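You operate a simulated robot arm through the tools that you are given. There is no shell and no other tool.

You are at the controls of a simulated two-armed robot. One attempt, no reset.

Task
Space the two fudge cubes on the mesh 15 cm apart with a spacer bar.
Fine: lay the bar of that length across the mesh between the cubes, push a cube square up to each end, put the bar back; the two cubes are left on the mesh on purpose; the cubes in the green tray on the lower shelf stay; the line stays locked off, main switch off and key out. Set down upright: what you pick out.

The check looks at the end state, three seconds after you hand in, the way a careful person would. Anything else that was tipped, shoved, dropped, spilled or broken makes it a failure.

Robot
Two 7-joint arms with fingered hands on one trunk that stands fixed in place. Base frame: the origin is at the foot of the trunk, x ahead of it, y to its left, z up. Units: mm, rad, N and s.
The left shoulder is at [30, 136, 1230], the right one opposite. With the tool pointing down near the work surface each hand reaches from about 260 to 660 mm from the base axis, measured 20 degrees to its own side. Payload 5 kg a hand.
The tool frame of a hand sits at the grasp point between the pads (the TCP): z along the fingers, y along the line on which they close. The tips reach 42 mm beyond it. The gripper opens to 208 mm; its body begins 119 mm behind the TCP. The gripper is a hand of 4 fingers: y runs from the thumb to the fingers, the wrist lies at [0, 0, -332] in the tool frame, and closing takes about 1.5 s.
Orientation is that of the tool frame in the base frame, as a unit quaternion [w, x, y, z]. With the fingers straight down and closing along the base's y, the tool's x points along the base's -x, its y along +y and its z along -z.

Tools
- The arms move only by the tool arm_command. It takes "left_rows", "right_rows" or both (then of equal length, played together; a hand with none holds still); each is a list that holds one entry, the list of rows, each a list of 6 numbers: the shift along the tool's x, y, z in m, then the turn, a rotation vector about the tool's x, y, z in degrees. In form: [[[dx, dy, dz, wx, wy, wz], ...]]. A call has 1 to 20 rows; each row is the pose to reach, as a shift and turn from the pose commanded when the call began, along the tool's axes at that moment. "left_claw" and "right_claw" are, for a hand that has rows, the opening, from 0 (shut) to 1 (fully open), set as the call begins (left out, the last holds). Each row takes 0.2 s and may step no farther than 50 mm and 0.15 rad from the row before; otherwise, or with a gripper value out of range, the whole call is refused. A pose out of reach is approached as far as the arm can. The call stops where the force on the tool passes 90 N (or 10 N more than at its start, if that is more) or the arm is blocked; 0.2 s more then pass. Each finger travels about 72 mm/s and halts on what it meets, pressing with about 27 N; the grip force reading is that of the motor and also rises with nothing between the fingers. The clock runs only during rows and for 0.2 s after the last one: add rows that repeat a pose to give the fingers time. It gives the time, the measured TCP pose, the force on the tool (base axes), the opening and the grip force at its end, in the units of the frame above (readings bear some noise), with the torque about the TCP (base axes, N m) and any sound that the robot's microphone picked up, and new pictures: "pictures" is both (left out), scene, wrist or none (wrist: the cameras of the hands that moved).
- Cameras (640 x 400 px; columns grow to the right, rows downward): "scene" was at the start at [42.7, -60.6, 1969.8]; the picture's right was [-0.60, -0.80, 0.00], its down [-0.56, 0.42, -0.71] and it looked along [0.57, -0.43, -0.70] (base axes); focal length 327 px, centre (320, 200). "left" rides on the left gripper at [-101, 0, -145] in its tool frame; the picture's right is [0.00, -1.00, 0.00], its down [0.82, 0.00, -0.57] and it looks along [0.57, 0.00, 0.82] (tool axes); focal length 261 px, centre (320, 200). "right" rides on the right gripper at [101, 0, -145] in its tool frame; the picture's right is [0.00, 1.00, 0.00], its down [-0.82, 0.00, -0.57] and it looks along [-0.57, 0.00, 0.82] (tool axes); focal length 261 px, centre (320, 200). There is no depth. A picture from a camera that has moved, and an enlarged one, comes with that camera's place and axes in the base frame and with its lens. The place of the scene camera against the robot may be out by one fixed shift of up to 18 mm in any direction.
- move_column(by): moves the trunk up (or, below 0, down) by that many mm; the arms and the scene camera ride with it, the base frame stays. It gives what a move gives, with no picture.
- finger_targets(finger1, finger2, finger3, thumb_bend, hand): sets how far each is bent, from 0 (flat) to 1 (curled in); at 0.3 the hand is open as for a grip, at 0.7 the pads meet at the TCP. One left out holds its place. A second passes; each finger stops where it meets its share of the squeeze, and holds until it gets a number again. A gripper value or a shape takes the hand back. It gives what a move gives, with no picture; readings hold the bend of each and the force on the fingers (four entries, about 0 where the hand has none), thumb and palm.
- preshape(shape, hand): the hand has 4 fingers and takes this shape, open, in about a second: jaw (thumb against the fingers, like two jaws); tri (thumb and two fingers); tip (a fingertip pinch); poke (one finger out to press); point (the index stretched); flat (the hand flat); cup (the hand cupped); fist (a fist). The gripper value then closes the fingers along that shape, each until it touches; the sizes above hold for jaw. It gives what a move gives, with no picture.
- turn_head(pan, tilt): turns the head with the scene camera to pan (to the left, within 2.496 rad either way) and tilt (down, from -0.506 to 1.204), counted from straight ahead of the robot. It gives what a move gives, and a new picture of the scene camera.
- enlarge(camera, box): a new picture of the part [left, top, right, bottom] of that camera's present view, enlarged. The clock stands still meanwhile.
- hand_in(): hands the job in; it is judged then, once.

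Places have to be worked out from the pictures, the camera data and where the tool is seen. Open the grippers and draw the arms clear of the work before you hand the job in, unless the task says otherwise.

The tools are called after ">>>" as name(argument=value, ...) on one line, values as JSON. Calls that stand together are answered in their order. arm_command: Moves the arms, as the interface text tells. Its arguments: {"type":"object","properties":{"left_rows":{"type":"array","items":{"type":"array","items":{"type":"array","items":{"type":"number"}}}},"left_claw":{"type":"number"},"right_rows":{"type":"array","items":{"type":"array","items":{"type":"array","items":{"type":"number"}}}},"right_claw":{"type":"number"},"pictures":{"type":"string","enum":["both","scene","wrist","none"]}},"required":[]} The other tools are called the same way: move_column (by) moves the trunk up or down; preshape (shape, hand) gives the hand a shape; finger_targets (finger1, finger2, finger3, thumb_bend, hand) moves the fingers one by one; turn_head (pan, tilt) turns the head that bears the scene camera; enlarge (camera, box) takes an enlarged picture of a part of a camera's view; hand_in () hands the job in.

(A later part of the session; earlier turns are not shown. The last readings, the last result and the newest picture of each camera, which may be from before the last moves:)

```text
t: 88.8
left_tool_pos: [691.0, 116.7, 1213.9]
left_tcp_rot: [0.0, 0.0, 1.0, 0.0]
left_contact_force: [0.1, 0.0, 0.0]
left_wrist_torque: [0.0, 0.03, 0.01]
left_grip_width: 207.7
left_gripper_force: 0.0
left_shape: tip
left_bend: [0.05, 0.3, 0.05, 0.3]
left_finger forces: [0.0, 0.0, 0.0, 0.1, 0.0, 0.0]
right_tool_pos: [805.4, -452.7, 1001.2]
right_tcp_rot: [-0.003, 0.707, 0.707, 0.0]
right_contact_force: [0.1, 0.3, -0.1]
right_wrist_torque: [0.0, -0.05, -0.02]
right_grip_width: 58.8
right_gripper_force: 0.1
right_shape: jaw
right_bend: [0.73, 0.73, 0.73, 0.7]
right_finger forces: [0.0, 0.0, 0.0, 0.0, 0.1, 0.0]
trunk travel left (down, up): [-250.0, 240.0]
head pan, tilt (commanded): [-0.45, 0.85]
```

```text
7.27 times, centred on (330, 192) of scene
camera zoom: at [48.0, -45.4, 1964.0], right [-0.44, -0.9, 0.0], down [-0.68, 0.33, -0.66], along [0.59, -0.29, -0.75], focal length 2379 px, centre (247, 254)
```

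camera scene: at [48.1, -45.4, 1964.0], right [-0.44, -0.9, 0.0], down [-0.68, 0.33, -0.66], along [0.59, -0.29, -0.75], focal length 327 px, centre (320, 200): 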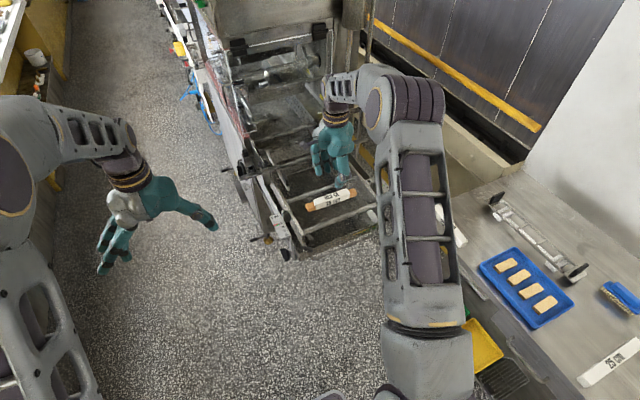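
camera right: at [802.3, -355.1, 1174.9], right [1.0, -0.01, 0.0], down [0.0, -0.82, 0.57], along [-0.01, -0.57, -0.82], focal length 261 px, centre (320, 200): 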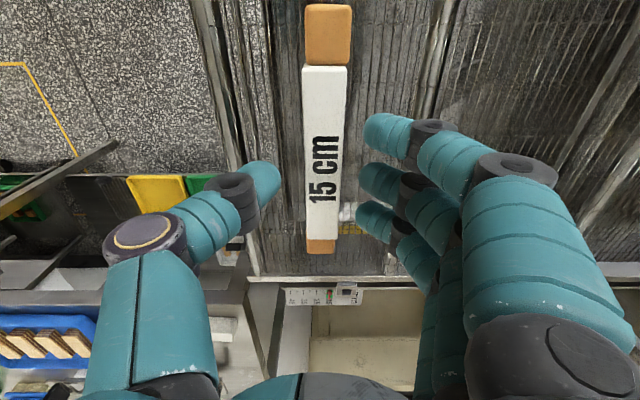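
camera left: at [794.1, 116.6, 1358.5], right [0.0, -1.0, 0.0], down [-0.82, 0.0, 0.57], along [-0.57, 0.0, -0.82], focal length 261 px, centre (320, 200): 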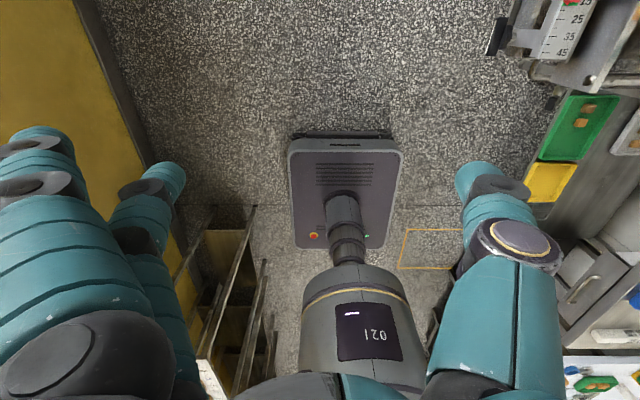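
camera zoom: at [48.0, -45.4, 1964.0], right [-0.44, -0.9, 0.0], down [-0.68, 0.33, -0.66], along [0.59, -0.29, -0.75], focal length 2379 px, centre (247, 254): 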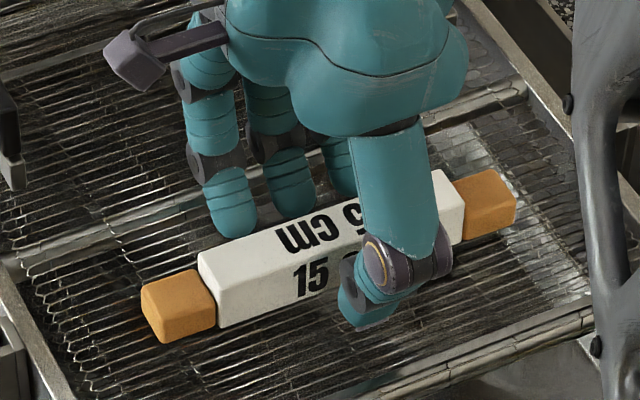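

The bar is now 1.5 mm to the thumb side; I trim that and then close gently.

>>> arm_command(right_rows=[[[0, -0.0015, 0, 0, 0, 0], [0, -0.0015, 0, 0, 0, 0]]], pictures="none")

>>> enlarge(camera="right", box=[220, 80, 420, 220])

```text
t: 89.4
left_tool_pos: [691.3, 116.6, 1215.1]
left_tcp_rot: [0.001, -0.001, 1.0, 0.0]
left_contact_force: [0.1, 0.5, -0.8]
left_wrist_torque: [0.01, -0.02, 0.0]
left_grip_width: 208.1
left_gripper_force: 0.0
left_shape: tip
left_bend: [0.05, 0.3, 0.05, 0.3]
left_finger forces: [0.0, 0.0, 0.0, 0.0, 0.0, 0.0]
right_tool_pos: [804.7, -453.9, 1000.7]
right_tcp_rot: [-0.002, 0.707, 0.707, 0.0]
right_contact_force: [1.3, 0.6, 0.0]
right_wrist_torque: [-0.03, 0.0, -0.01]
right_grip_width: 58.9
right_gripper_force: 0.1
right_shape: jaw
right_bend: [0.73, 0.73, 0.73, 0.7]
right_finger forces: [0.0, 0.1, 0.1, 0.0, 0.1, 0.1]
trunk travel left (down, up): [-250.0, 240.0]
head pan, tilt (commanded): [-0.45, 0.85]
```

```text
2.86 times, centred on (320, 150) of right
camera zoom: at [806.0, -354.5, 1146.3], right [1.0, -0.01, 0.0], down [0.0, -0.82, 0.57], along [-0.01, -0.57, -0.82], focal length 745 px, centre (320, 343)
```

zoom: 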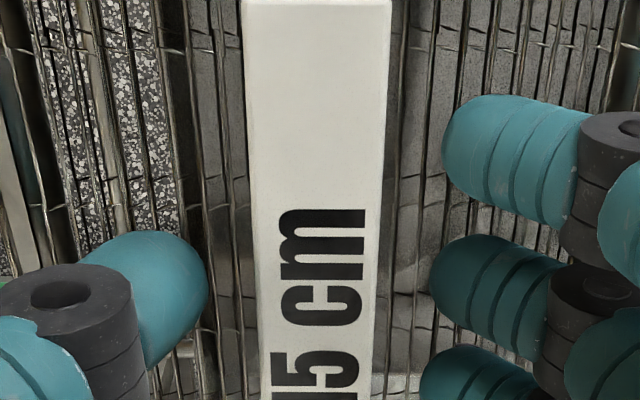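

Centred. I close the hand on the bar.

>>> arm_command(right_rows=[[[0, 0, 0, 0, 0, 0], [0, 0, 0, 0, 0, 0], [0, 0, 0, 0, 0, 0], [0, 0, 0, 0, 0, 0], [0, 0, 0, 0, 0, 0]]], right_claw=0.0, pictures="none")

>>> enlarge(camera="scene", box=[290, 165, 370, 220])

>>> enlarge(camera="right", box=[220, 0, 420, 120])

```text
t: 90.6
left_tool_pos: [691.5, 117.3, 1214.0]
left_tcp_rot: [0.001, -0.001, 1.0, 0.0]
left_contact_force: [-1.1, 0.0, 0.8]
left_wrist_torque: [0.0, 0.0, -0.02]
left_grip_width: 207.7
left_gripper_force: 0.0
left_shape: tip
left_bend: [0.05, 0.3, 0.05, 0.3]
left_finger forces: [0.1, 0.0, 0.1, 0.0, 0.0, 0.1]
right_tool_pos: [804.4, -453.9, 1001.2]
right_tcp_rot: [-0.003, 0.707, 0.707, 0.0]
right_contact_force: [0.8, -0.4, 0.1]
right_wrist_torque: [0.0, 0.03, -0.01]
right_grip_width: 25.0
right_gripper_force: 27.2
right_shape: jaw
right_bend: [0.72, 0.72, 0.72, 0.7]
right_finger forces: [7.8, 7.8, 8.0, 0.0, 23.7, 0.1]
trunk travel left (down, up): [-250.0, 240.0]
head pan, tilt (commanded): [-0.45, 0.85]
```

```text
7.27 times, centred on (330, 192) of scene
camera zoom: at [48.1, -45.4, 1964.0], right [-0.44, -0.9, 0.0], down [-0.68, 0.33, -0.66], along [0.59, -0.29, -0.75], focal length 2379 px, centre (247, 254)
```

zoom: 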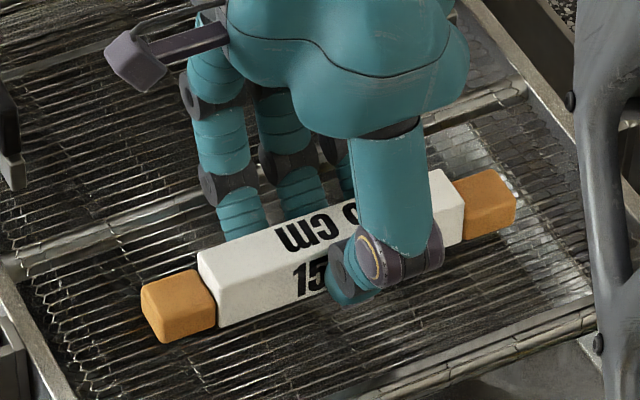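

```text
3.20 times, centred on (320, 60) of right
camera zoom: at [805.9, -354.5, 1146.3], right [1.0, -0.01, 0.0], down [0.0, -0.82, 0.57], along [-0.01, -0.57, -0.82], focal length 834 px, centre (320, 648)
```

zoom: 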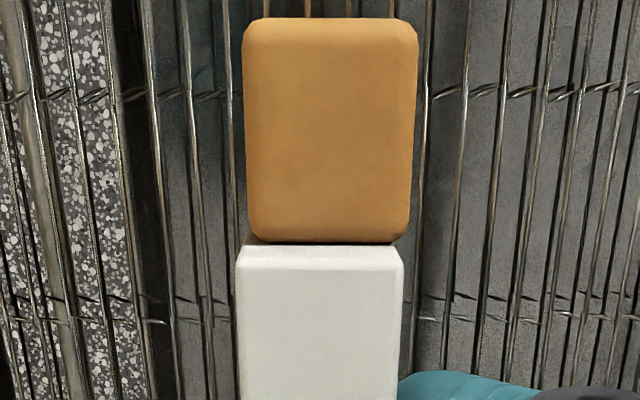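

The grip is firm and nothing moved. I lift the bar straight up, very slowly at first.

>>> arm_command(right_rows=[[[0, 0, -0.001, 0, 0, 0], [0, 0, -0.003, 0, 0, 0], [0, 0, -0.006, 0, 0, 0], [0, 0, -0.01, 0, 0, 0], [0, 0, -0.015, 0, 0, 0], [0, 0, -0.021, 0, 0, 0], [0, 0, -0.028, 0, 0, 0], [0, 0, -0.036, 0, 0, 0], [0, 0, -0.046, 0, 0, 0], [0, 0, -0.058, 0, 0, 0], [0, 0, -0.07, 0, 0, 0], [0, 0, -0.07, 0, 0, 0]]], pictures="none")

>>> enlarge(camera="scene", box=[290, 165, 370, 220])

>>> enlarge(camera="right", box=[160, 0, 480, 200])

```text
t: 93.2
left_tool_pos: [691.7, 117.7, 1213.8]
left_tcp_rot: [0.0, 0.001, 1.0, 0.0]
left_contact_force: [0.2, 0.9, -0.2]
left_wrist_torque: [0.04, 0.03, 0.0]
left_grip_width: 207.9
left_gripper_force: 0.1
left_shape: tip
left_bend: [0.05, 0.3, 0.05, 0.3]
left_finger forces: [0.0, 0.1, 0.0, 0.0, 0.0, 0.0]
right_tool_pos: [806.2, -452.5, 1069.3]
right_tcp_rot: [-0.002, 0.707, 0.707, -0.001]
right_contact_force: [0.4, 0.9, -0.6]
right_wrist_torque: [0.05, 0.02, -0.01]
right_grip_width: 24.9
right_gripper_force: 26.4
right_shape: jaw
right_bend: [0.72, 0.72, 0.72, 0.7]
right_finger forces: [7.8, 7.9, 8.0, 0.0, 23.7, 0.1]
trunk travel left (down, up): [-250.0, 240.0]
head pan, tilt (commanded): [-0.45, 0.85]
```

```text
7.27 times, centred on (330, 192) of scene
camera zoom: at [48.5, -45.6, 1963.9], right [-0.44, -0.9, 0.0], down [-0.68, 0.33, -0.66], along [0.59, -0.29, -0.75], focal length 2379 px, centre (247, 254)
```

zoom: 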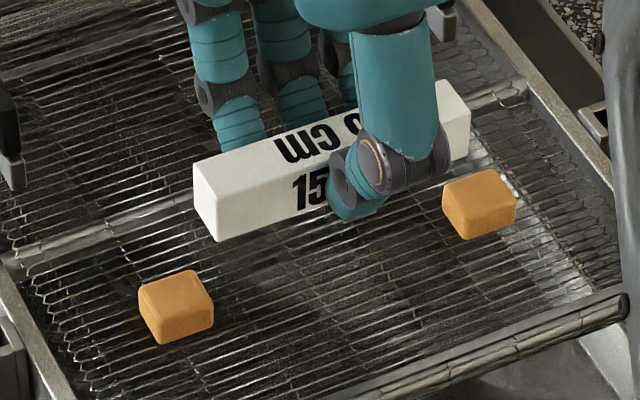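

```text
2.00 times, centred on (320, 100) of right
camera zoom: at [807.9, -354.1, 1214.8], right [1.0, -0.01, 0.0], down [0.0, -0.82, 0.57], along [-0.01, -0.57, -0.82], focal length 521 px, centre (320, 400)
```

zoom: 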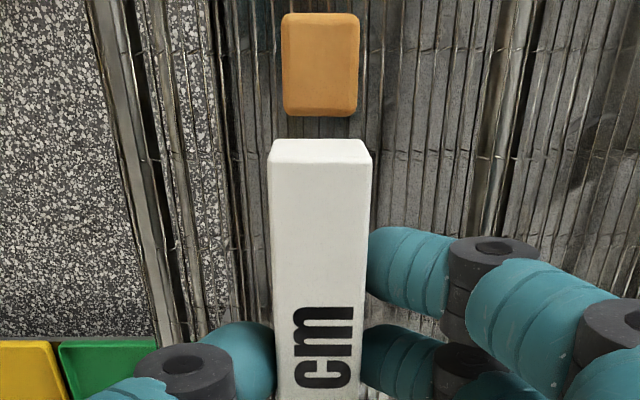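

The bar came out cleanly and both cubes stayed. I'll check their positions closely, comparing with the earlier pictures.

>>> enlarge(camera="scene", box=[295, 185, 335, 215])

>>> enlarge(camera="scene", box=[335, 175, 370, 205])

```text
13.33 times, centred on (315, 200) of scene
camera zoom: at [48.5, -45.6, 1963.9], right [-0.44, -0.9, 0.0], down [-0.68, 0.33, -0.66], along [0.59, -0.29, -0.75], focal length 4361 px, centre (387, 200)
```

zoom: 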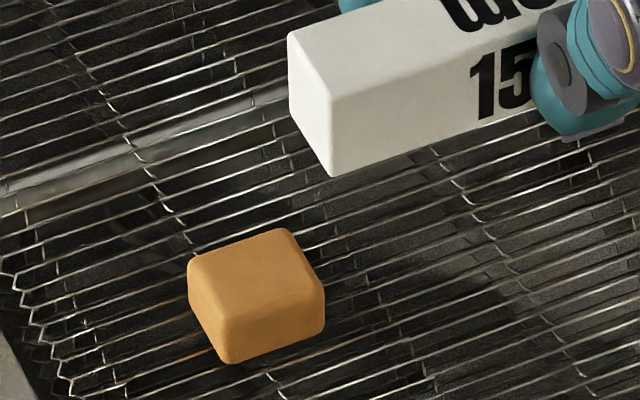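

```text
13.33 times, centred on (352, 190) of scene
camera zoom: at [48.5, -45.6, 1963.9], right [-0.44, -0.9, 0.0], down [-0.68, 0.33, -0.66], along [0.59, -0.29, -0.75], focal length 4361 px, centre (-113, 333)
```

zoom: 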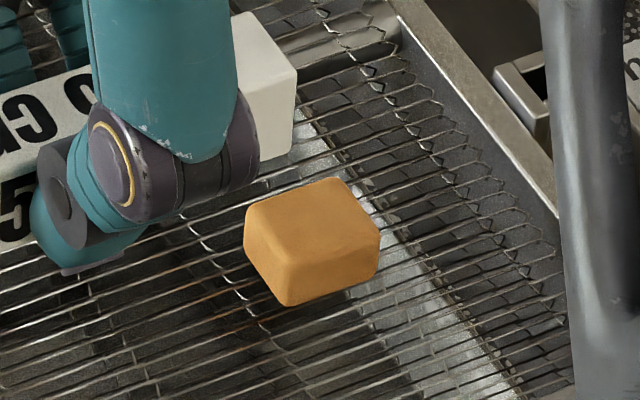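

Both cubes stayed in place, square to the belt. I raise the bar and carry it back towards the table along the reverse path, turning the hand back as I go.

>>> arm_command(right_rows=[[[0, 0, -0.03, 0, 0, 0], [0, 0, -0.06, 0, 0, 0], [0, 0, -0.085, 0, 0, 0], [0, 0, -0.085, 0, 0, 0]]], pictures="none")

>>> arm_command(right_rows=[[[-0.0348, -0.0191, 0, 0, 0, -6.67], [-0.0695, -0.0383, 0, 0, 0, -13.3], [-0.1043, -0.0574, 0, 0, 0, -20.0], [-0.1391, -0.0766, 0, 0, 0, -26.7], [-0.1739, -0.0957, 0, 0, 0, -33.4], [-0.2086, -0.1149, 0, 0, 0, -40.0], [-0.2434, -0.134, 0, 0, 0, -46.7], [-0.2782, -0.1531, 0, 0, 0, -53.4], [-0.313, -0.1723, 0, 0, 0, -60.0], [-0.3477, -0.1914, 0, 0, 0, -66.7], [-0.3825, -0.2106, 0, 0, 0, -73.4], [-0.4173, -0.2297, 0, 0, 0, -80.0], [-0.452, -0.2489, 0, 0, 0, -86.7], [-0.4868, -0.268, 0, 0, 0, -93.4], [-0.4868, -0.268, 0, 0, 0, -93.4], [-0.4868, -0.268, 0, 0, 0, -93.4]]])

```text
t: 94.2
left_tool_pos: [692.2, 116.6, 1214.3]
left_tcp_rot: [0.0, 0.0, 1.0, 0.0]
left_contact_force: [-0.4, -0.5, -0.2]
left_wrist_torque: [0.0, 0.03, -0.01]
left_grip_width: 207.9
left_gripper_force: 0.0
left_shape: tip
left_bend: [0.05, 0.3, 0.05, 0.3]
left_finger forces: [0.0, 0.0, 0.0, 0.0, 0.0, 0.0]
right_tool_pos: [806.7, -452.4, 1154.8]
right_tcp_rot: [-0.003, 0.707, 0.707, 0.0]
right_contact_force: [0.2, 0.2, -0.8]
right_wrist_torque: [0.0, 0.04, 0.0]
right_grip_width: 25.2
right_gripper_force: 27.2
right_shape: jaw
right_bend: [0.72, 0.72, 0.72, 0.7]
right_finger forces: [7.8, 8.0, 7.9, 0.0, 23.8, 0.1]
trunk travel left (down, up): [-250.0, 240.0]
head pan, tilt (commanded): [-0.45, 0.85]
```

```text
t: 97.6
left_tool_pos: [691.3, 115.6, 1214.3]
left_tcp_rot: [0.0, 0.0, 1.0, 0.0]
left_contact_force: [0.1, 0.6, -0.1]
left_wrist_torque: [0.07, -0.03, -0.02]
left_grip_width: 207.6
left_gripper_force: 0.0
left_shape: tip
left_bend: [0.05, 0.3, 0.05, 0.3]
left_finger forces: [0.0, 0.0, 0.0, 0.1, 0.0, 0.0]
right_tool_pos: [533.0, -942.0, 1152.5]
right_tcp_rot: [-0.002, -0.029, 1.0, 0.003]
right_contact_force: [0.2, -0.4, -1.3]
right_wrist_torque: [0.06, -0.06, 0.02]
right_grip_width: 24.9
right_gripper_force: 27.2
right_shape: jaw
right_bend: [0.72, 0.72, 0.72, 0.7]
right_finger forces: [7.8, 8.0, 8.1, 0.0, 24.1, 0.0]
trunk travel left (down, up): [-250.0, 240.0]
head pan, tilt (commanded): [-0.45, 0.85]
camera scene: at [47.5, -46.6, 1964.0], right [-0.44, -0.9, 0.0], down [-0.68, 0.33, -0.66], along [0.59, -0.29, -0.75], focal length 327 px, centre (320, 200)
camera right: at [432.4, -949.9, 1297.8], right [-0.05, 1.0, 0.0], down [0.82, 0.04, 0.57], along [0.57, 0.03, -0.82], focal length 261 px, centre (320, 200)
```

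scene: 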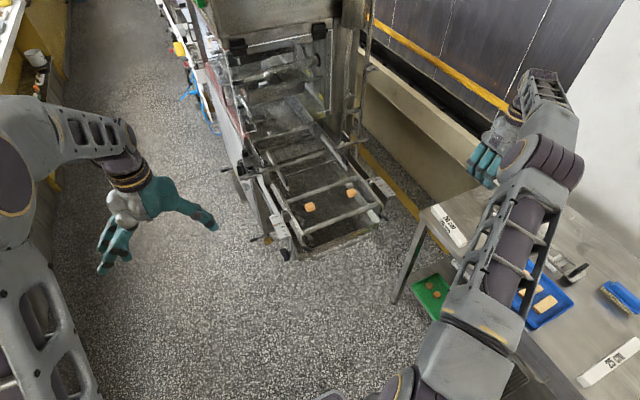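
right: 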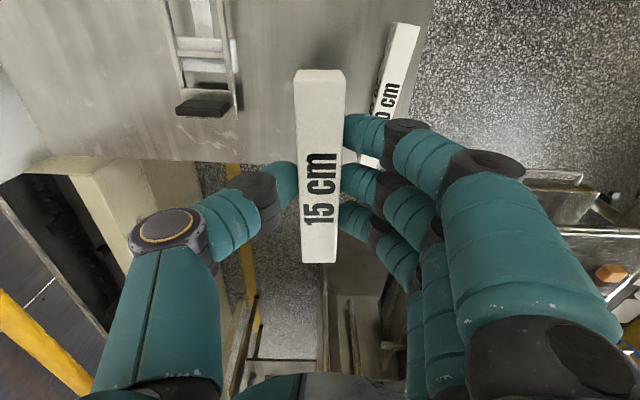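

The bar is back above the table with matching yaw. I trim a few millimetres and descend to about 45 mm above the table to check clearance to the 20 cm bar.

>>> arm_command(right_rows=[[[-0.002, 0.001, 0.04, 0, 0, 0], [-0.004, 0.002, 0.085, 0, 0, 0], [-0.004, 0.002, 0.13, 0, 0, 0], [-0.004, 0.002, 0.17, 0, 0, 0], [-0.004, 0.002, 0.17, 0, 0, 0]]], pictures="wrist")

>>> enlarge(camera="right", box=[230, 40, 450, 200])

>>> enlarge(camera="scene", box=[425, 170, 515, 250])

```text
t: 98.8
left_tool_pos: [690.6, 117.2, 1214.3]
left_tcp_rot: [0.0, 0.0, 1.0, 0.001]
left_contact_force: [-0.6, 0.7, -0.4]
left_wrist_torque: [-0.11, -0.06, 0.02]
left_grip_width: 207.7
left_gripper_force: 0.1
left_shape: tip
left_bend: [0.05, 0.3, 0.05, 0.3]
left_finger forces: [0.0, 0.1, 0.0, 0.0, 0.0, 0.1]
right_tool_pos: [539.3, -936.1, 984.1]
right_tcp_rot: [-0.001, -0.029, 1.0, 0.001]
right_contact_force: [-1.3, 0.6, -0.5]
right_wrist_torque: [-0.03, -0.03, -0.02]
right_grip_width: 24.8
right_gripper_force: 27.2
right_shape: jaw
right_bend: [0.72, 0.72, 0.72, 0.7]
right_finger forces: [7.9, 8.1, 8.0, 0.1, 24.1, 0.1]
trunk travel left (down, up): [-250.0, 240.0]
head pan, tilt (commanded): [-0.45, 0.85]
camera right: at [438.9, -942.8, 1129.1], right [-0.05, 1.0, 0.0], down [0.82, 0.04, 0.57], along [0.57, 0.03, -0.82], focal length 261 px, centre (320, 200)
```

right: 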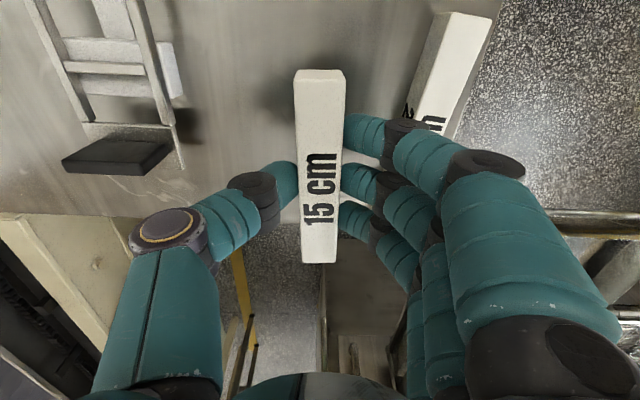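

```text
2.50 times, centred on (340, 120) of right
camera zoom: at [438.9, -942.8, 1129.1], right [-0.05, 1.0, 0.0], down [0.82, 0.04, 0.57], along [0.57, 0.03, -0.82], focal length 652 px, centre (270, 400)
```

zoom: 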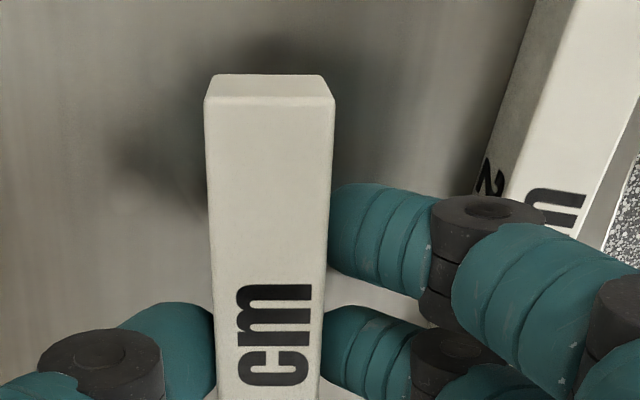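

```text
5.00 times, centred on (470, 210) of scene
camera zoom: at [46.7, -44.4, 1964.1], right [-0.44, -0.9, 0.0], down [-0.68, 0.33, -0.66], along [0.59, -0.29, -0.75], focal length 1635 px, centre (-430, 150)
```

zoom: 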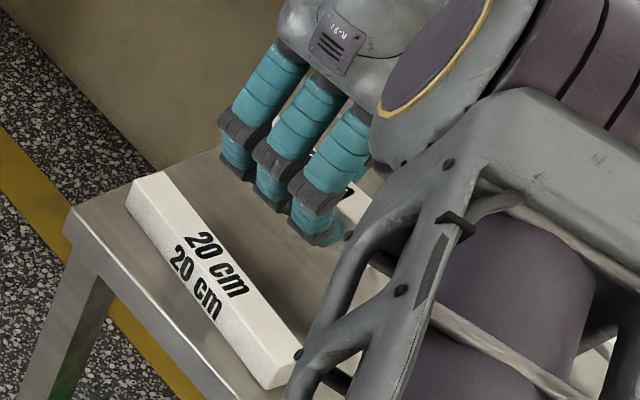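

Clearance beside the 20 cm bar needs the placement about 17 mm further out than the original spot, so I shift 8 mm in −y. Then I lower to about 10 mm above the table.

>>> arm_command(right_rows=[[[0, -0.004, 0.01, 0, 0, 0], [0, -0.008, 0.025, 0, 0, 0], [0, -0.008, 0.038, 0, 0, 0], [0, -0.008, 0.046, 0, 0, 0], [0, -0.008, 0.046, 0, 0, 0]]], pictures="wrist")

>>> enlarge(camera="right", box=[300, 40, 480, 180])

>>> enlarge(camera="scene", box=[435, 180, 505, 240])

```text
t: 100.0
left_tool_pos: [692.5, 115.9, 1213.8]
left_tcp_rot: [0.001, -0.001, 1.0, -0.001]
left_contact_force: [0.7, 0.0, 1.1]
left_wrist_torque: [0.04, 0.0, -0.03]
left_grip_width: 208.1
left_gripper_force: 0.1
left_shape: tip
left_bend: [0.05, 0.3, 0.05, 0.3]
left_finger forces: [0.1, 0.0, 0.1, 0.0, 0.0, 0.0]
right_tool_pos: [539.5, -943.8, 937.4]
right_tcp_rot: [-0.002, -0.029, 1.0, 0.001]
right_contact_force: [-0.1, -0.4, -0.8]
right_wrist_torque: [-0.01, -0.02, -0.01]
right_grip_width: 24.9
right_gripper_force: 27.5
right_shape: jaw
right_bend: [0.72, 0.72, 0.72, 0.7]
right_finger forces: [7.9, 8.1, 8.1, 0.0, 24.0, 0.0]
trunk travel left (down, up): [-250.0, 240.0]
head pan, tilt (commanded): [-0.45, 0.85]
camera right: at [439.7, -950.6, 1082.6], right [-0.05, 1.0, 0.0], down [0.82, 0.04, 0.57], along [0.57, 0.03, -0.82], focal length 261 px, centre (320, 200)
```

right: 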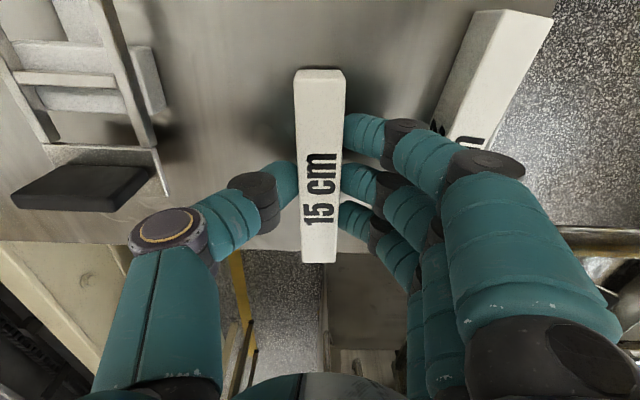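

```text
2.86 times, centred on (390, 110) of right
camera zoom: at [439.7, -950.6, 1082.6], right [-0.05, 1.0, 0.0], down [0.82, 0.04, 0.57], along [0.57, 0.03, -0.82], focal length 745 px, centre (120, 457)
```

zoom: 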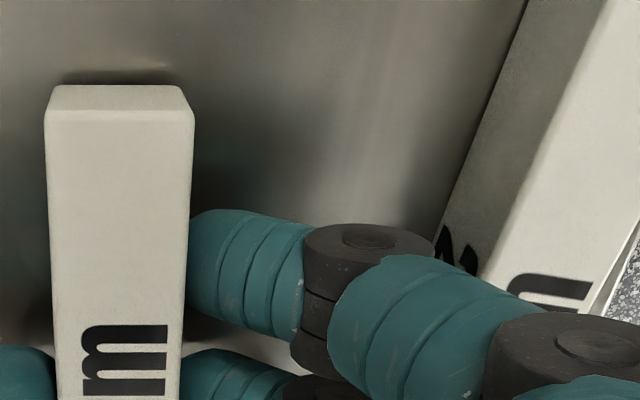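

```text
6.67 times, centred on (470, 210) of scene
camera zoom: at [48.1, -45.5, 1964.0], right [-0.44, -0.9, 0.0], down [-0.68, 0.33, -0.66], along [0.59, -0.29, -0.75], focal length 2180 px, centre (-680, 133)
```

zoom: 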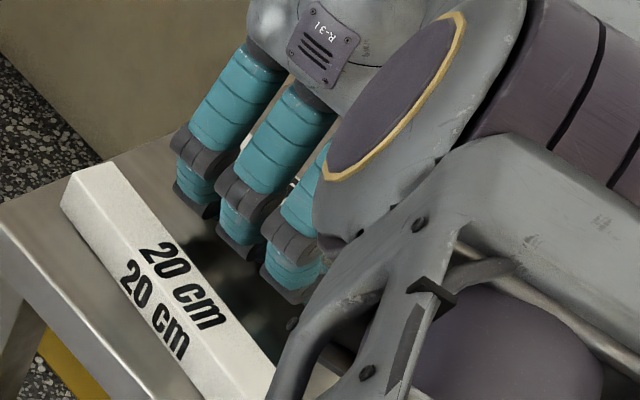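

About 7 mm of clearance remains at the tightest knuckle. I lower in small steps until I feel the table.

>>> arm_command(right_rows=[[[0, 0, 0.003, 0, 0, 0], [0, 0, 0.006, 0, 0, 0], [0, 0, 0.008, 0, 0, 0], [0, 0, 0.008, 0, 0, 0]]], pictures="none")

>>> arm_command(right_rows=[[[0, 0, 0.001, 0, 0, 0], [0, 0, 0.002, 0, 0, 0], [0, 0, 0.002, 0, 0, 0]]], pictures="none")

```text
t: 101.0
left_tool_pos: [692.4, 116.9, 1214.1]
left_tcp_rot: [-0.001, 0.0, 1.0, 0.0]
left_contact_force: [-0.6, 0.2, -0.5]
left_wrist_torque: [0.01, 0.01, -0.01]
left_grip_width: 207.9
left_gripper_force: 0.0
left_shape: tip
left_bend: [0.05, 0.3, 0.05, 0.3]
left_finger forces: [0.0, 0.0, 0.1, 0.1, 0.0, 0.1]
right_tool_pos: [540.6, -943.9, 930.9]
right_tcp_rot: [-0.002, -0.028, 1.0, 0.002]
right_contact_force: [0.8, -0.4, -0.8]
right_wrist_torque: [0.02, 0.02, 0.03]
right_grip_width: 25.0
right_gripper_force: 26.8
right_shape: jaw
right_bend: [0.72, 0.72, 0.72, 0.7]
right_finger forces: [7.9, 8.1, 8.0, 0.0, 24.1, 0.0]
trunk travel left (down, up): [-250.0, 240.0]
head pan, tilt (commanded): [-0.45, 0.85]
```

```text
t: 101.8
left_tool_pos: [692.2, 116.3, 1213.4]
left_tcp_rot: [0.0, 0.0, 1.0, -0.001]
left_contact_force: [-0.4, -0.7, 0.2]
left_wrist_torque: [0.02, -0.02, 0.01]
left_grip_width: 207.9
left_gripper_force: 0.0
left_shape: tip
left_bend: [0.05, 0.3, 0.05, 0.3]
left_finger forces: [0.1, 0.0, 0.0, 0.0, 0.1, 0.0]
right_tool_pos: [538.7, -945.5, 927.2]
right_tcp_rot: [-0.002, -0.029, 1.0, 0.002]
right_contact_force: [-0.3, -0.2, -0.7]
right_wrist_torque: [0.0, 0.03, -0.02]
right_grip_width: 24.9
right_gripper_force: 27.4
right_shape: jaw
right_bend: [0.72, 0.72, 0.72, 0.7]
right_finger forces: [7.8, 8.1, 8.1, 0.0, 24.1, 0.0]
trunk travel left (down, up): [-250.0, 240.0]
head pan, tilt (commanded): [-0.45, 0.85]
```

No touchdown yet at z≈927. I continue in 1–2 mm steps.

>>> arm_command(right_rows=[[[0, 0, 0.001, 0, 0, 0], [0, 0, 0.002, 0, 0, 0], [0, 0, 0.002, 0, 0, 0]]], pictures="none")

>>> enlarge(camera="right", box=[270, 40, 370, 100])

```text
t: 102.6
left_tool_pos: [691.0, 116.0, 1214.4]
left_tcp_rot: [0.0, 0.001, 1.0, 0.001]
left_contact_force: [-0.7, 0.0, 0.3]
left_wrist_torque: [-0.02, 0.01, -0.02]
left_grip_width: 207.9
left_gripper_force: 0.0
left_shape: tip
left_bend: [0.05, 0.3, 0.05, 0.3]
left_finger forces: [0.1, 0.0, 0.1, 0.0, 0.1, 0.0]
right_tool_pos: [539.5, -944.8, 927.3]
right_tcp_rot: [-0.001, -0.029, 1.0, 0.003]
right_contact_force: [-0.4, 0.2, -0.2]
right_wrist_torque: [0.02, 0.03, 0.0]
right_grip_width: 24.8
right_gripper_force: 27.1
right_shape: jaw
right_bend: [0.72, 0.72, 0.72, 0.7]
right_finger forces: [7.9, 8.1, 8.2, 0.1, 24.1, 0.0]
trunk travel left (down, up): [-250.0, 240.0]
head pan, tilt (commanded): [-0.45, 0.85]
```

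```text
6.40 times, centred on (320, 70) of right
camera zoom: at [439.3, -952.5, 1071.3], right [-0.05, 1.0, 0.0], down [0.82, 0.04, 0.57], along [0.57, 0.03, -0.82], focal length 1668 px, centre (320, 1032)
```

zoom: 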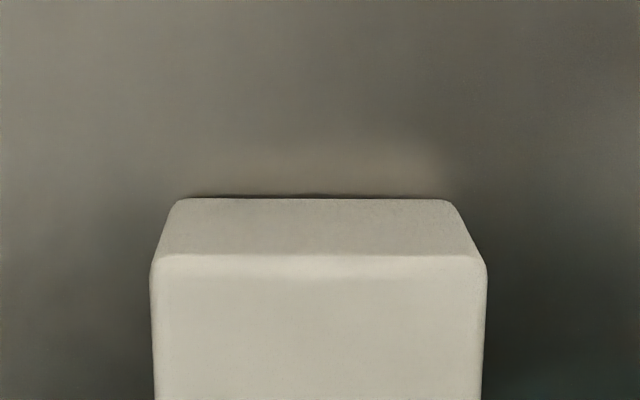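

The contact shadow at the bar's lower edge is almost closed. One more 1 mm step.

>>> arm_command(right_rows=[[[0, 0, 0.0006, 0, 0, 0], [0, 0, 0.0012, 0, 0, 0], [0, 0, 0.0012, 0, 0, 0]]], pictures="none")

```text
t: 103.4
left_tool_pos: [690.2, 117.4, 1213.7]
left_tcp_rot: [-0.001, 0.0, 1.0, 0.001]
left_contact_force: [-0.5, -0.5, 0.3]
left_wrist_torque: [0.01, 0.0, -0.05]
left_grip_width: 207.8
left_gripper_force: 0.1
left_shape: tip
left_bend: [0.05, 0.3, 0.05, 0.3]
left_finger forces: [0.0, 0.0, 0.0, 0.0, 0.0, 0.0]
right_tool_pos: [539.5, -943.4, 925.3]
right_tcp_rot: [-0.001, -0.029, 1.0, 0.002]
right_contact_force: [0.7, 0.4, 1.8]
right_wrist_torque: [-0.03, -0.02, 0.02]
right_grip_width: 25.0
right_gripper_force: 26.9
right_shape: jaw
right_bend: [0.72, 0.72, 0.72, 0.7]
right_finger forces: [8.0, 8.0, 8.1, 0.1, 24.9, 0.1]
trunk travel left (down, up): [-250.0, 240.0]
head pan, tilt (commanded): [-0.45, 0.85]
```

Touchdown (Fz ≈ +1.8 N). I open the fingers just a few millimetres per side to release without reaching the 20 cm bar.

>>> arm_command(right_rows=[[[0, 0, 0, 0, 0, 0], [0, 0, 0, 0, 0, 0], [0, 0, 0, 0, 0, 0]]], right_claw=0.165, pictures="none")

>>> enlarge(camera="right", box=[220, 40, 480, 220])

```text
t: 104.2
left_tool_pos: [692.1, 117.6, 1213.8]
left_tcp_rot: [0.0, 0.0, 1.0, 0.001]
left_contact_force: [-0.2, -0.5, -0.5]
left_wrist_torque: [0.04, 0.01, -0.02]
left_grip_width: 207.6
left_gripper_force: 0.0
left_shape: tip
left_bend: [0.05, 0.3, 0.05, 0.3]
left_finger forces: [0.0, 0.0, 0.1, 0.0, 0.0, 0.0]
right_tool_pos: [539.5, -944.4, 924.7]
right_tcp_rot: [-0.002, -0.028, 1.0, 0.002]
right_contact_force: [-0.4, -1.0, 0.4]
right_wrist_torque: [0.01, 0.0, 0.01]
right_grip_width: 34.2
right_gripper_force: 0.1
right_shape: jaw
right_bend: [0.73, 0.73, 0.73, 0.7]
right_finger forces: [0.0, 0.1, 0.1, 0.1, 0.1, 0.0]
trunk travel left (down, up): [-250.0, 240.0]
head pan, tilt (commanded): [-0.45, 0.85]
```

```text
2.22 times, centred on (350, 130) of right
camera zoom: at [438.8, -952.1, 1070.4], right [-0.05, 1.0, 0.0], down [0.82, 0.04, 0.57], along [0.57, 0.03, -0.82], focal length 579 px, centre (253, 356)
```

zoom: 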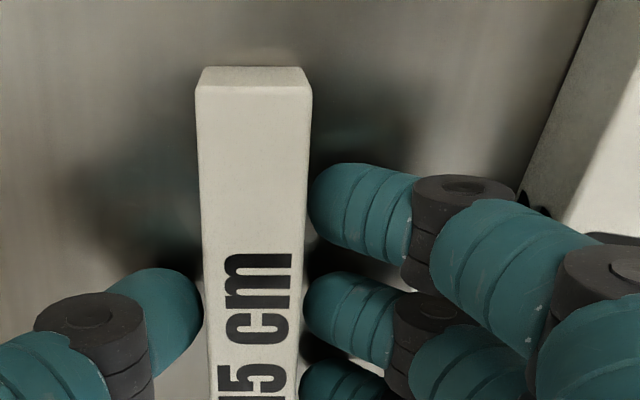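

Released with zero finger force. I lift straight up slowly.

>>> arm_command(right_rows=[[[0, 0, -0.003, 0, 0, 0], [0, 0, -0.01, 0, 0, 0], [0, 0, -0.02, 0, 0, 0], [0, 0, -0.035, 0, 0, 0], [0, 0, -0.06, 0, 0, 0], [0, 0, -0.1, 0, 0, 0], [0, 0, -0.14, 0, 0, 0], [0, 0, -0.14, 0, 0, 0]]])

>>> enlarge(camera="right", box=[200, 0, 460, 180])

>>> enlarge(camera="scene", box=[425, 180, 525, 260])

```text
t: 106.0
left_tool_pos: [692.1, 116.0, 1214.0]
left_tcp_rot: [0.0, -0.001, 1.0, 0.001]
left_contact_force: [0.6, -0.6, -0.2]
left_wrist_torque: [0.06, 0.04, -0.05]
left_grip_width: 207.8
left_gripper_force: 0.0
left_shape: tip
left_bend: [0.05, 0.3, 0.05, 0.3]
left_finger forces: [0.0, 0.1, 0.0, 0.0, 0.0, 0.1]
right_tool_pos: [540.8, -947.1, 1066.3]
right_tcp_rot: [-0.002, -0.029, 1.0, 0.002]
right_contact_force: [0.4, -1.2, -0.6]
right_wrist_torque: [0.07, 0.04, 0.02]
right_grip_width: 34.2
right_gripper_force: 0.1
right_shape: jaw
right_bend: [0.73, 0.73, 0.73, 0.7]
right_finger forces: [0.0, 0.0, 0.0, 0.1, 0.0, 0.0]
trunk travel left (down, up): [-250.0, 240.0]
head pan, tilt (commanded): [-0.45, 0.85]
camera scene: at [48.7, -46.5, 1963.9], right [-0.44, -0.9, 0.0], down [-0.68, 0.33, -0.66], along [0.59, -0.29, -0.75], focal length 327 px, centre (320, 200)
camera right: at [440.5, -954.0, 1212.1], right [-0.05, 1.0, 0.01], down [0.82, 0.04, 0.57], along [0.57, 0.03, -0.82], focal length 261 px, centre (320, 200)
```

scene: 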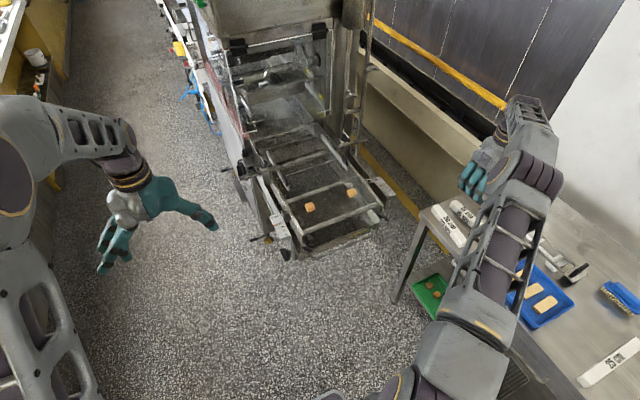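
right: 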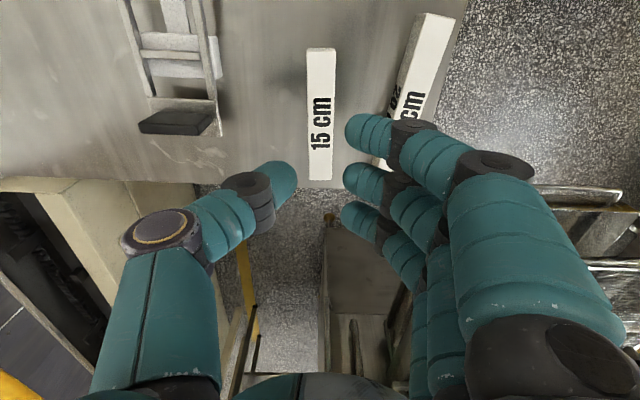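

```text
2.22 times, centred on (330, 90) of right
camera zoom: at [440.5, -954.0, 1212.1], right [-0.05, 1.0, 0.01], down [0.82, 0.04, 0.57], along [0.57, 0.03, -0.82], focal length 579 px, centre (298, 444)
```

zoom: 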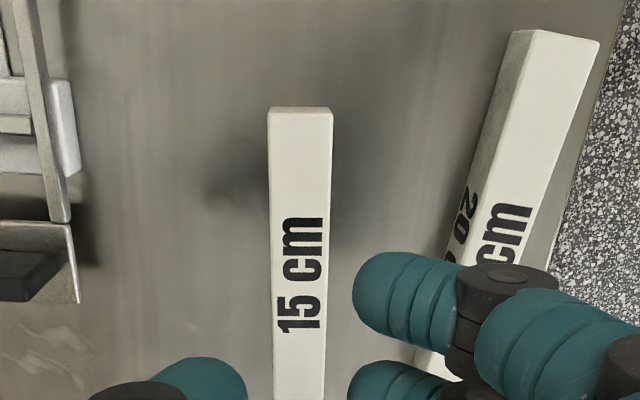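

```text
5.00 times, centred on (475, 220) of scene
camera zoom: at [48.7, -46.5, 1963.9], right [-0.44, -0.9, 0.0], down [-0.68, 0.33, -0.66], along [0.59, -0.29, -0.75], focal length 1635 px, centre (-455, 100)
```

zoom: 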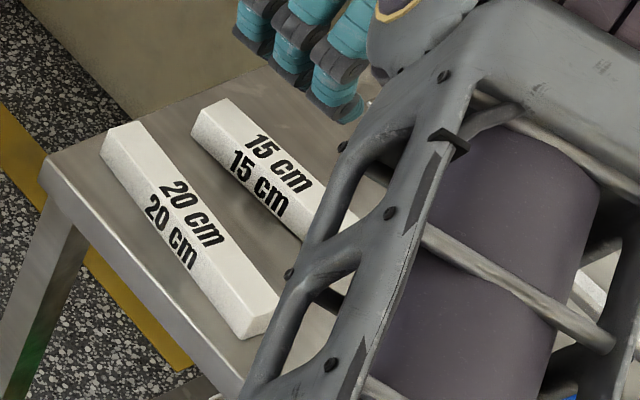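

The bar is back on the table, label up, about 16 mm from its original spot beside the 20 cm bar. I retreat the right arm to its starting pose, which also gives the same view of the cubes as at the beginning.

>>> arm_command(right_rows=[[[0, 0, -0.045, 0, 0, 0], [0, 0, -0.09, 0, 0, 0], [0, 0, -0.135, 0, 0, 0], [0, 0, -0.18, 0, 0, 0], [0.0055, 0.0438, -0.18, 0, 0, 0.3], [0.0109, 0.0877, -0.18, 0, 0, 0.6], [0.0164, 0.1315, -0.18, 0, 0, 0.9], [0.0219, 0.1753, -0.18, 0, 0, 1.2], [0.0273, 0.2191, -0.18, 0, 0, 1.5], [0.0328, 0.263, -0.18, 0, 0, 1.8], [0.0382, 0.3068, -0.18, 0, 0, 2.1], [0.0437, 0.3506, -0.18, 0, 0, 2.4], [0.0492, 0.3944, -0.18, 0, 0, 2.7], [0.0546, 0.4383, -0.18, 0, 0, 3.0], [0.0601, 0.4821, -0.18, 0, 0, 3.4], [0.0601, 0.4821, -0.18, 0, 0, 3.4], [0.0601, 0.4821, -0.18, 0, 0, 3.4]]])

>>> enlarge(camera="right", box=[240, 190, 420, 300])

>>> enlarge(camera="right", box=[270, 235, 370, 275])

```text
t: 109.6
left_tool_pos: [690.9, 115.6, 1214.1]
left_tcp_rot: [0.0, -0.001, 1.0, -0.001]
left_contact_force: [-1.6, -1.3, 0.4]
left_wrist_torque: [0.26, -0.12, -0.01]
left_grip_width: 208.0
left_gripper_force: 0.0
left_shape: tip
left_bend: [0.05, 0.3, 0.05, 0.3]
left_finger forces: [0.0, 0.0, 0.1, 0.1, 0.1, 0.1]
right_tool_pos: [776.2, -678.6, 1286.4]
right_tcp_rot: [-0.007, 0.002, 1.0, 0.008]
right_contact_force: [0.3, 0.4, 0.6]
right_wrist_torque: [0.06, -0.06, 0.04]
right_grip_width: 34.2
right_gripper_force: 0.1
right_shape: jaw
right_bend: [0.73, 0.73, 0.73, 0.7]
right_finger forces: [0.0, 0.0, 0.0, 0.1, 0.0, 0.0]
right hand out of reach, approached as far as the arm can: row 5, 6, 7, 8, 9, 10, 11, 12, 13, 14, 15, 16, 17
trunk travel left (down, up): [-250.0, 240.0]
head pan, tilt (commanded): [-0.45, 0.85]
camera scene: at [45.8, -46.3, 1964.0], right [-0.43, -0.9, 0.0], down [-0.68, 0.33, -0.66], along [0.6, -0.29, -0.75], focal length 327 px, centre (320, 200)
camera right: at [678.0, -680.0, 1432.8], right [0.01, 1.0, 0.01], down [0.83, -0.01, 0.56], along [0.56, 0.01, -0.83], focal length 261 px, centre (320, 200)
```

scene: 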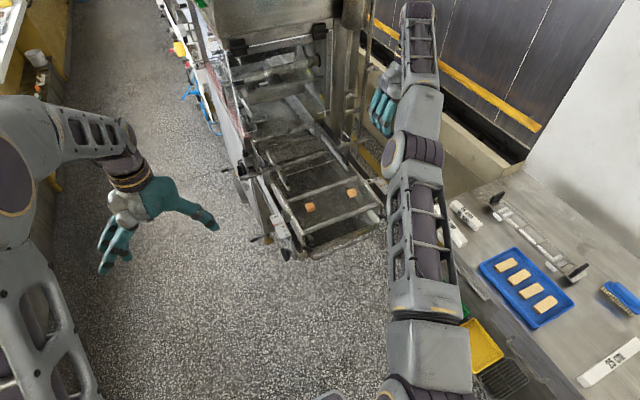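
right: 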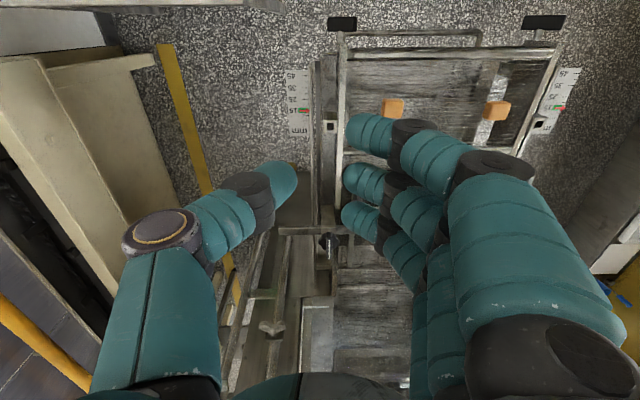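

```text
3.56 times, centred on (330, 245) of right
camera zoom: at [678.0, -680.0, 1432.8], right [0.01, 1.0, 0.01], down [0.83, -0.01, 0.56], along [0.56, 0.01, -0.83], focal length 927 px, centre (284, 40)
```

zoom: 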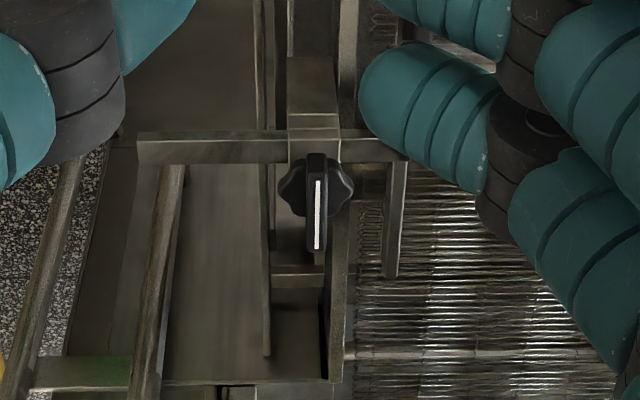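

```text
6.40 times, centred on (320, 255) of right
camera zoom: at [678.0, -680.0, 1432.8], right [0.01, 1.0, 0.01], down [0.83, -0.01, 0.56], along [0.56, 0.01, -0.83], focal length 1668 px, centre (320, -152)
```

zoom: 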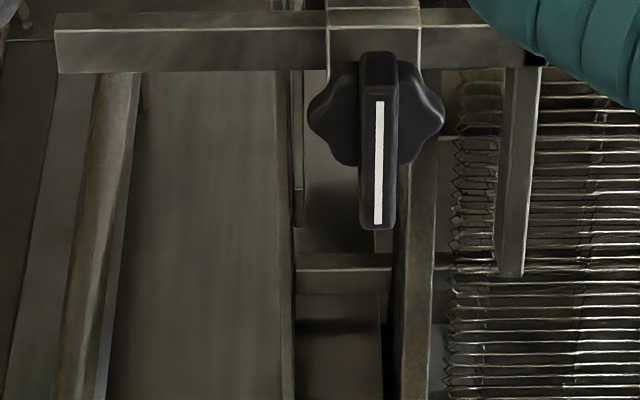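

The straight rise ran out of reach, so the arm slid along its limit to (776, −679, 1286). It is in free air beside the conveyor and nothing was touched. I bring it back to its starting pose from there.

>>> arm_command(right_rows=[[[0.02, 0.013, 0.003, 0.1, -0.1, 0], [0.05, 0.033, 0.006, 0.2, -0.2, 0], [0.085, 0.055, 0.01, 0.3, -0.3, 0], [0.12, 0.078, 0.015, 0.4, -0.4, 0], [0.155, 0.1, 0.02, 0.5, -0.5, 0], [0.19, 0.123, 0.024, 0.6, -0.6, 0], [0.225, 0.146, 0.028, 0.7, -0.7, 0], [0.26, 0.168, 0.033, 0.8, -0.8, 0], [0.295, 0.191, 0.037, 0.9, -0.8, 0], [0.324, 0.21, 0.041, 0.9, -0.8, 0], [0.324, 0.21, 0.041, 0.9, -0.8, 0]]])

>>> enlarge(camera="right", box=[240, 190, 420, 300])

```text
t: 112.0
left_tool_pos: [692.6, 116.6, 1213.5]
left_tcp_rot: [0.0, 0.0, 1.0, 0.001]
left_contact_force: [0.2, 0.0, 0.6]
left_wrist_torque: [0.01, 0.02, -0.01]
left_grip_width: 208.0
left_gripper_force: 0.0
left_shape: tip
left_bend: [0.05, 0.3, 0.05, 0.3]
left_finger forces: [0.0, 0.1, 0.0, 0.1, 0.0, 0.0]
right_tool_pos: [784.3, -681.8, 1300.8]
right_tcp_rot: [0.003, 0.001, 1.0, -0.004]
right_contact_force: [-0.1, -1.0, -0.3]
right_wrist_torque: [0.02, -0.03, 0.02]
right_grip_width: 34.3
right_gripper_force: 0.1
right_shape: jaw
right_bend: [0.73, 0.73, 0.73, 0.7]
right_finger forces: [0.0, 0.0, 0.1, 0.0, 0.0, 0.0]
right hand out of reach, approached as far as the arm can: row 1, 2, 3, 4, 5, 6, 7, 8, 9, 10, 11
trunk travel left (down, up): [-250.0, 240.0]
head pan, tilt (commanded): [-0.45, 0.85]
camera scene: at [48.0, -45.4, 1964.0], right [-0.44, -0.9, 0.0], down [-0.68, 0.33, -0.66], along [0.59, -0.29, -0.75], focal length 327 px, centre (320, 200)
camera right: at [682.1, -680.4, 1443.2], right [0.01, 1.0, -0.01], down [0.82, 0.0, 0.58], along [0.58, -0.01, -0.82], focal length 261 px, centre (320, 200)
```

scene: 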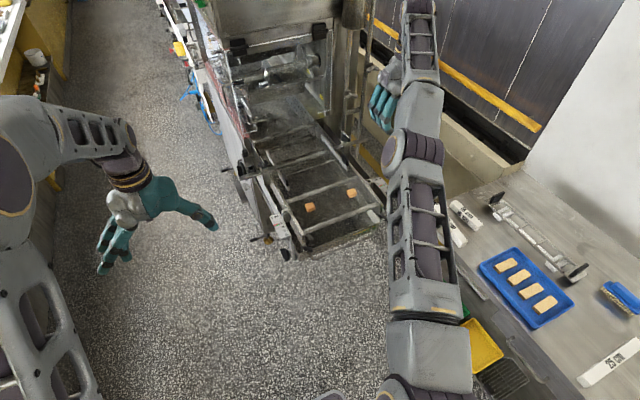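
right: 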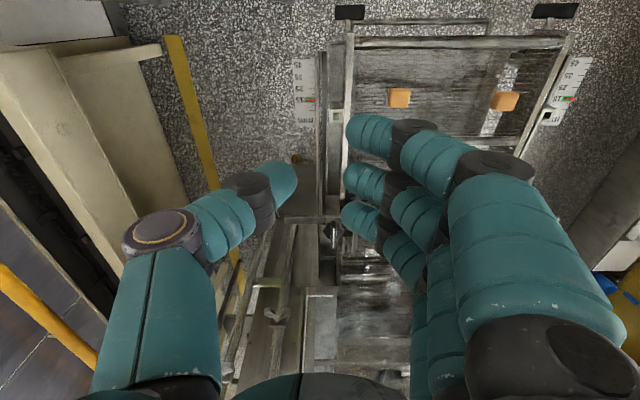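

```text
3.56 times, centred on (330, 245) of right
camera zoom: at [682.1, -680.4, 1443.2], right [0.01, 1.0, -0.01], down [0.82, 0.0, 0.58], along [0.58, -0.01, -0.82], focal length 927 px, centre (284, 40)
```

zoom: 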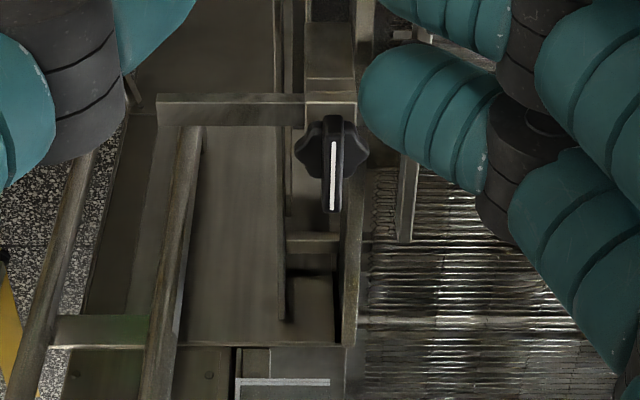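

The arm is stretched straight and can't find its way inward along that line. I'll try a sideways and downward move to break out of the stretched pose; there is free air there.

>>> arm_command(right_rows=[[[0, 0.02, 0.02, 0, 0, 0], [0, 0.04, 0.04, 0, 0, 0], [0, 0.06, 0.06, 0, 0, 0], [0, 0.08, 0.08, 0, 0, 0]]])

```text
t: 113.0
left_tool_pos: [692.4, 119.1, 1213.1]
left_tcp_rot: [0.001, 0.0, 1.0, 0.0]
left_contact_force: [0.5, 0.5, -0.7]
left_wrist_torque: [-0.11, 0.06, -0.05]
left_grip_width: 208.1
left_gripper_force: 0.0
left_shape: tip
left_bend: [0.05, 0.3, 0.05, 0.3]
left_finger forces: [0.0, 0.0, 0.1, 0.1, 0.0, 0.1]
right_tool_pos: [838.7, -611.1, 1230.3]
right_tcp_rot: [0.0, 0.002, 1.0, -0.003]
right_contact_force: [0.5, -1.2, 0.3]
right_wrist_torque: [0.12, -0.06, 0.01]
right_grip_width: 34.3
right_gripper_force: 0.1
right_shape: jaw
right_bend: [0.73, 0.73, 0.73, 0.7]
right_finger forces: [0.0, 0.0, 0.0, 0.1, 0.0, 0.0]
right hand out of reach, approached as far as the arm can: row 1, 2, 3, 4
trunk travel left (down, up): [-250.0, 240.0]
head pan, tilt (commanded): [-0.45, 0.85]
camera scene: at [49.5, -44.3, 1963.9], right [-0.44, -0.9, 0.0], down [-0.68, 0.33, -0.66], along [0.59, -0.29, -0.75], focal length 327 px, centre (320, 200)
camera right: at [738.4, -610.4, 1375.6], right [0.01, 1.0, -0.01], down [0.82, 0.0, 0.57], along [0.57, -0.01, -0.82], focal length 261 px, centre (320, 200)
```

scene: 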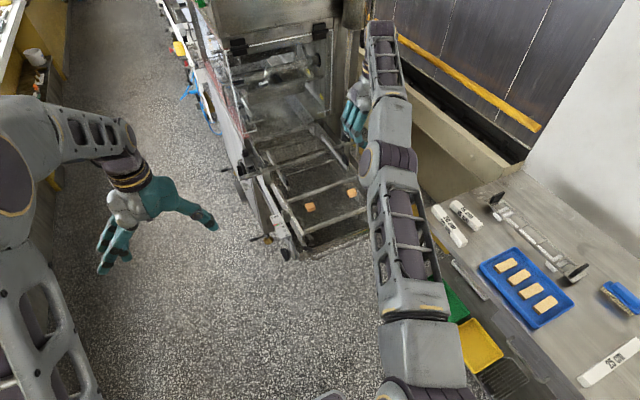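
right: 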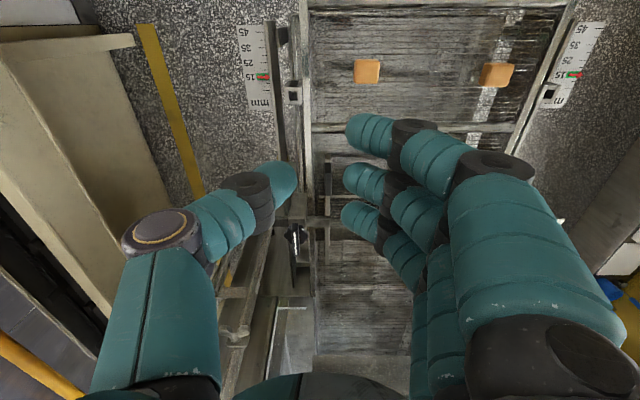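

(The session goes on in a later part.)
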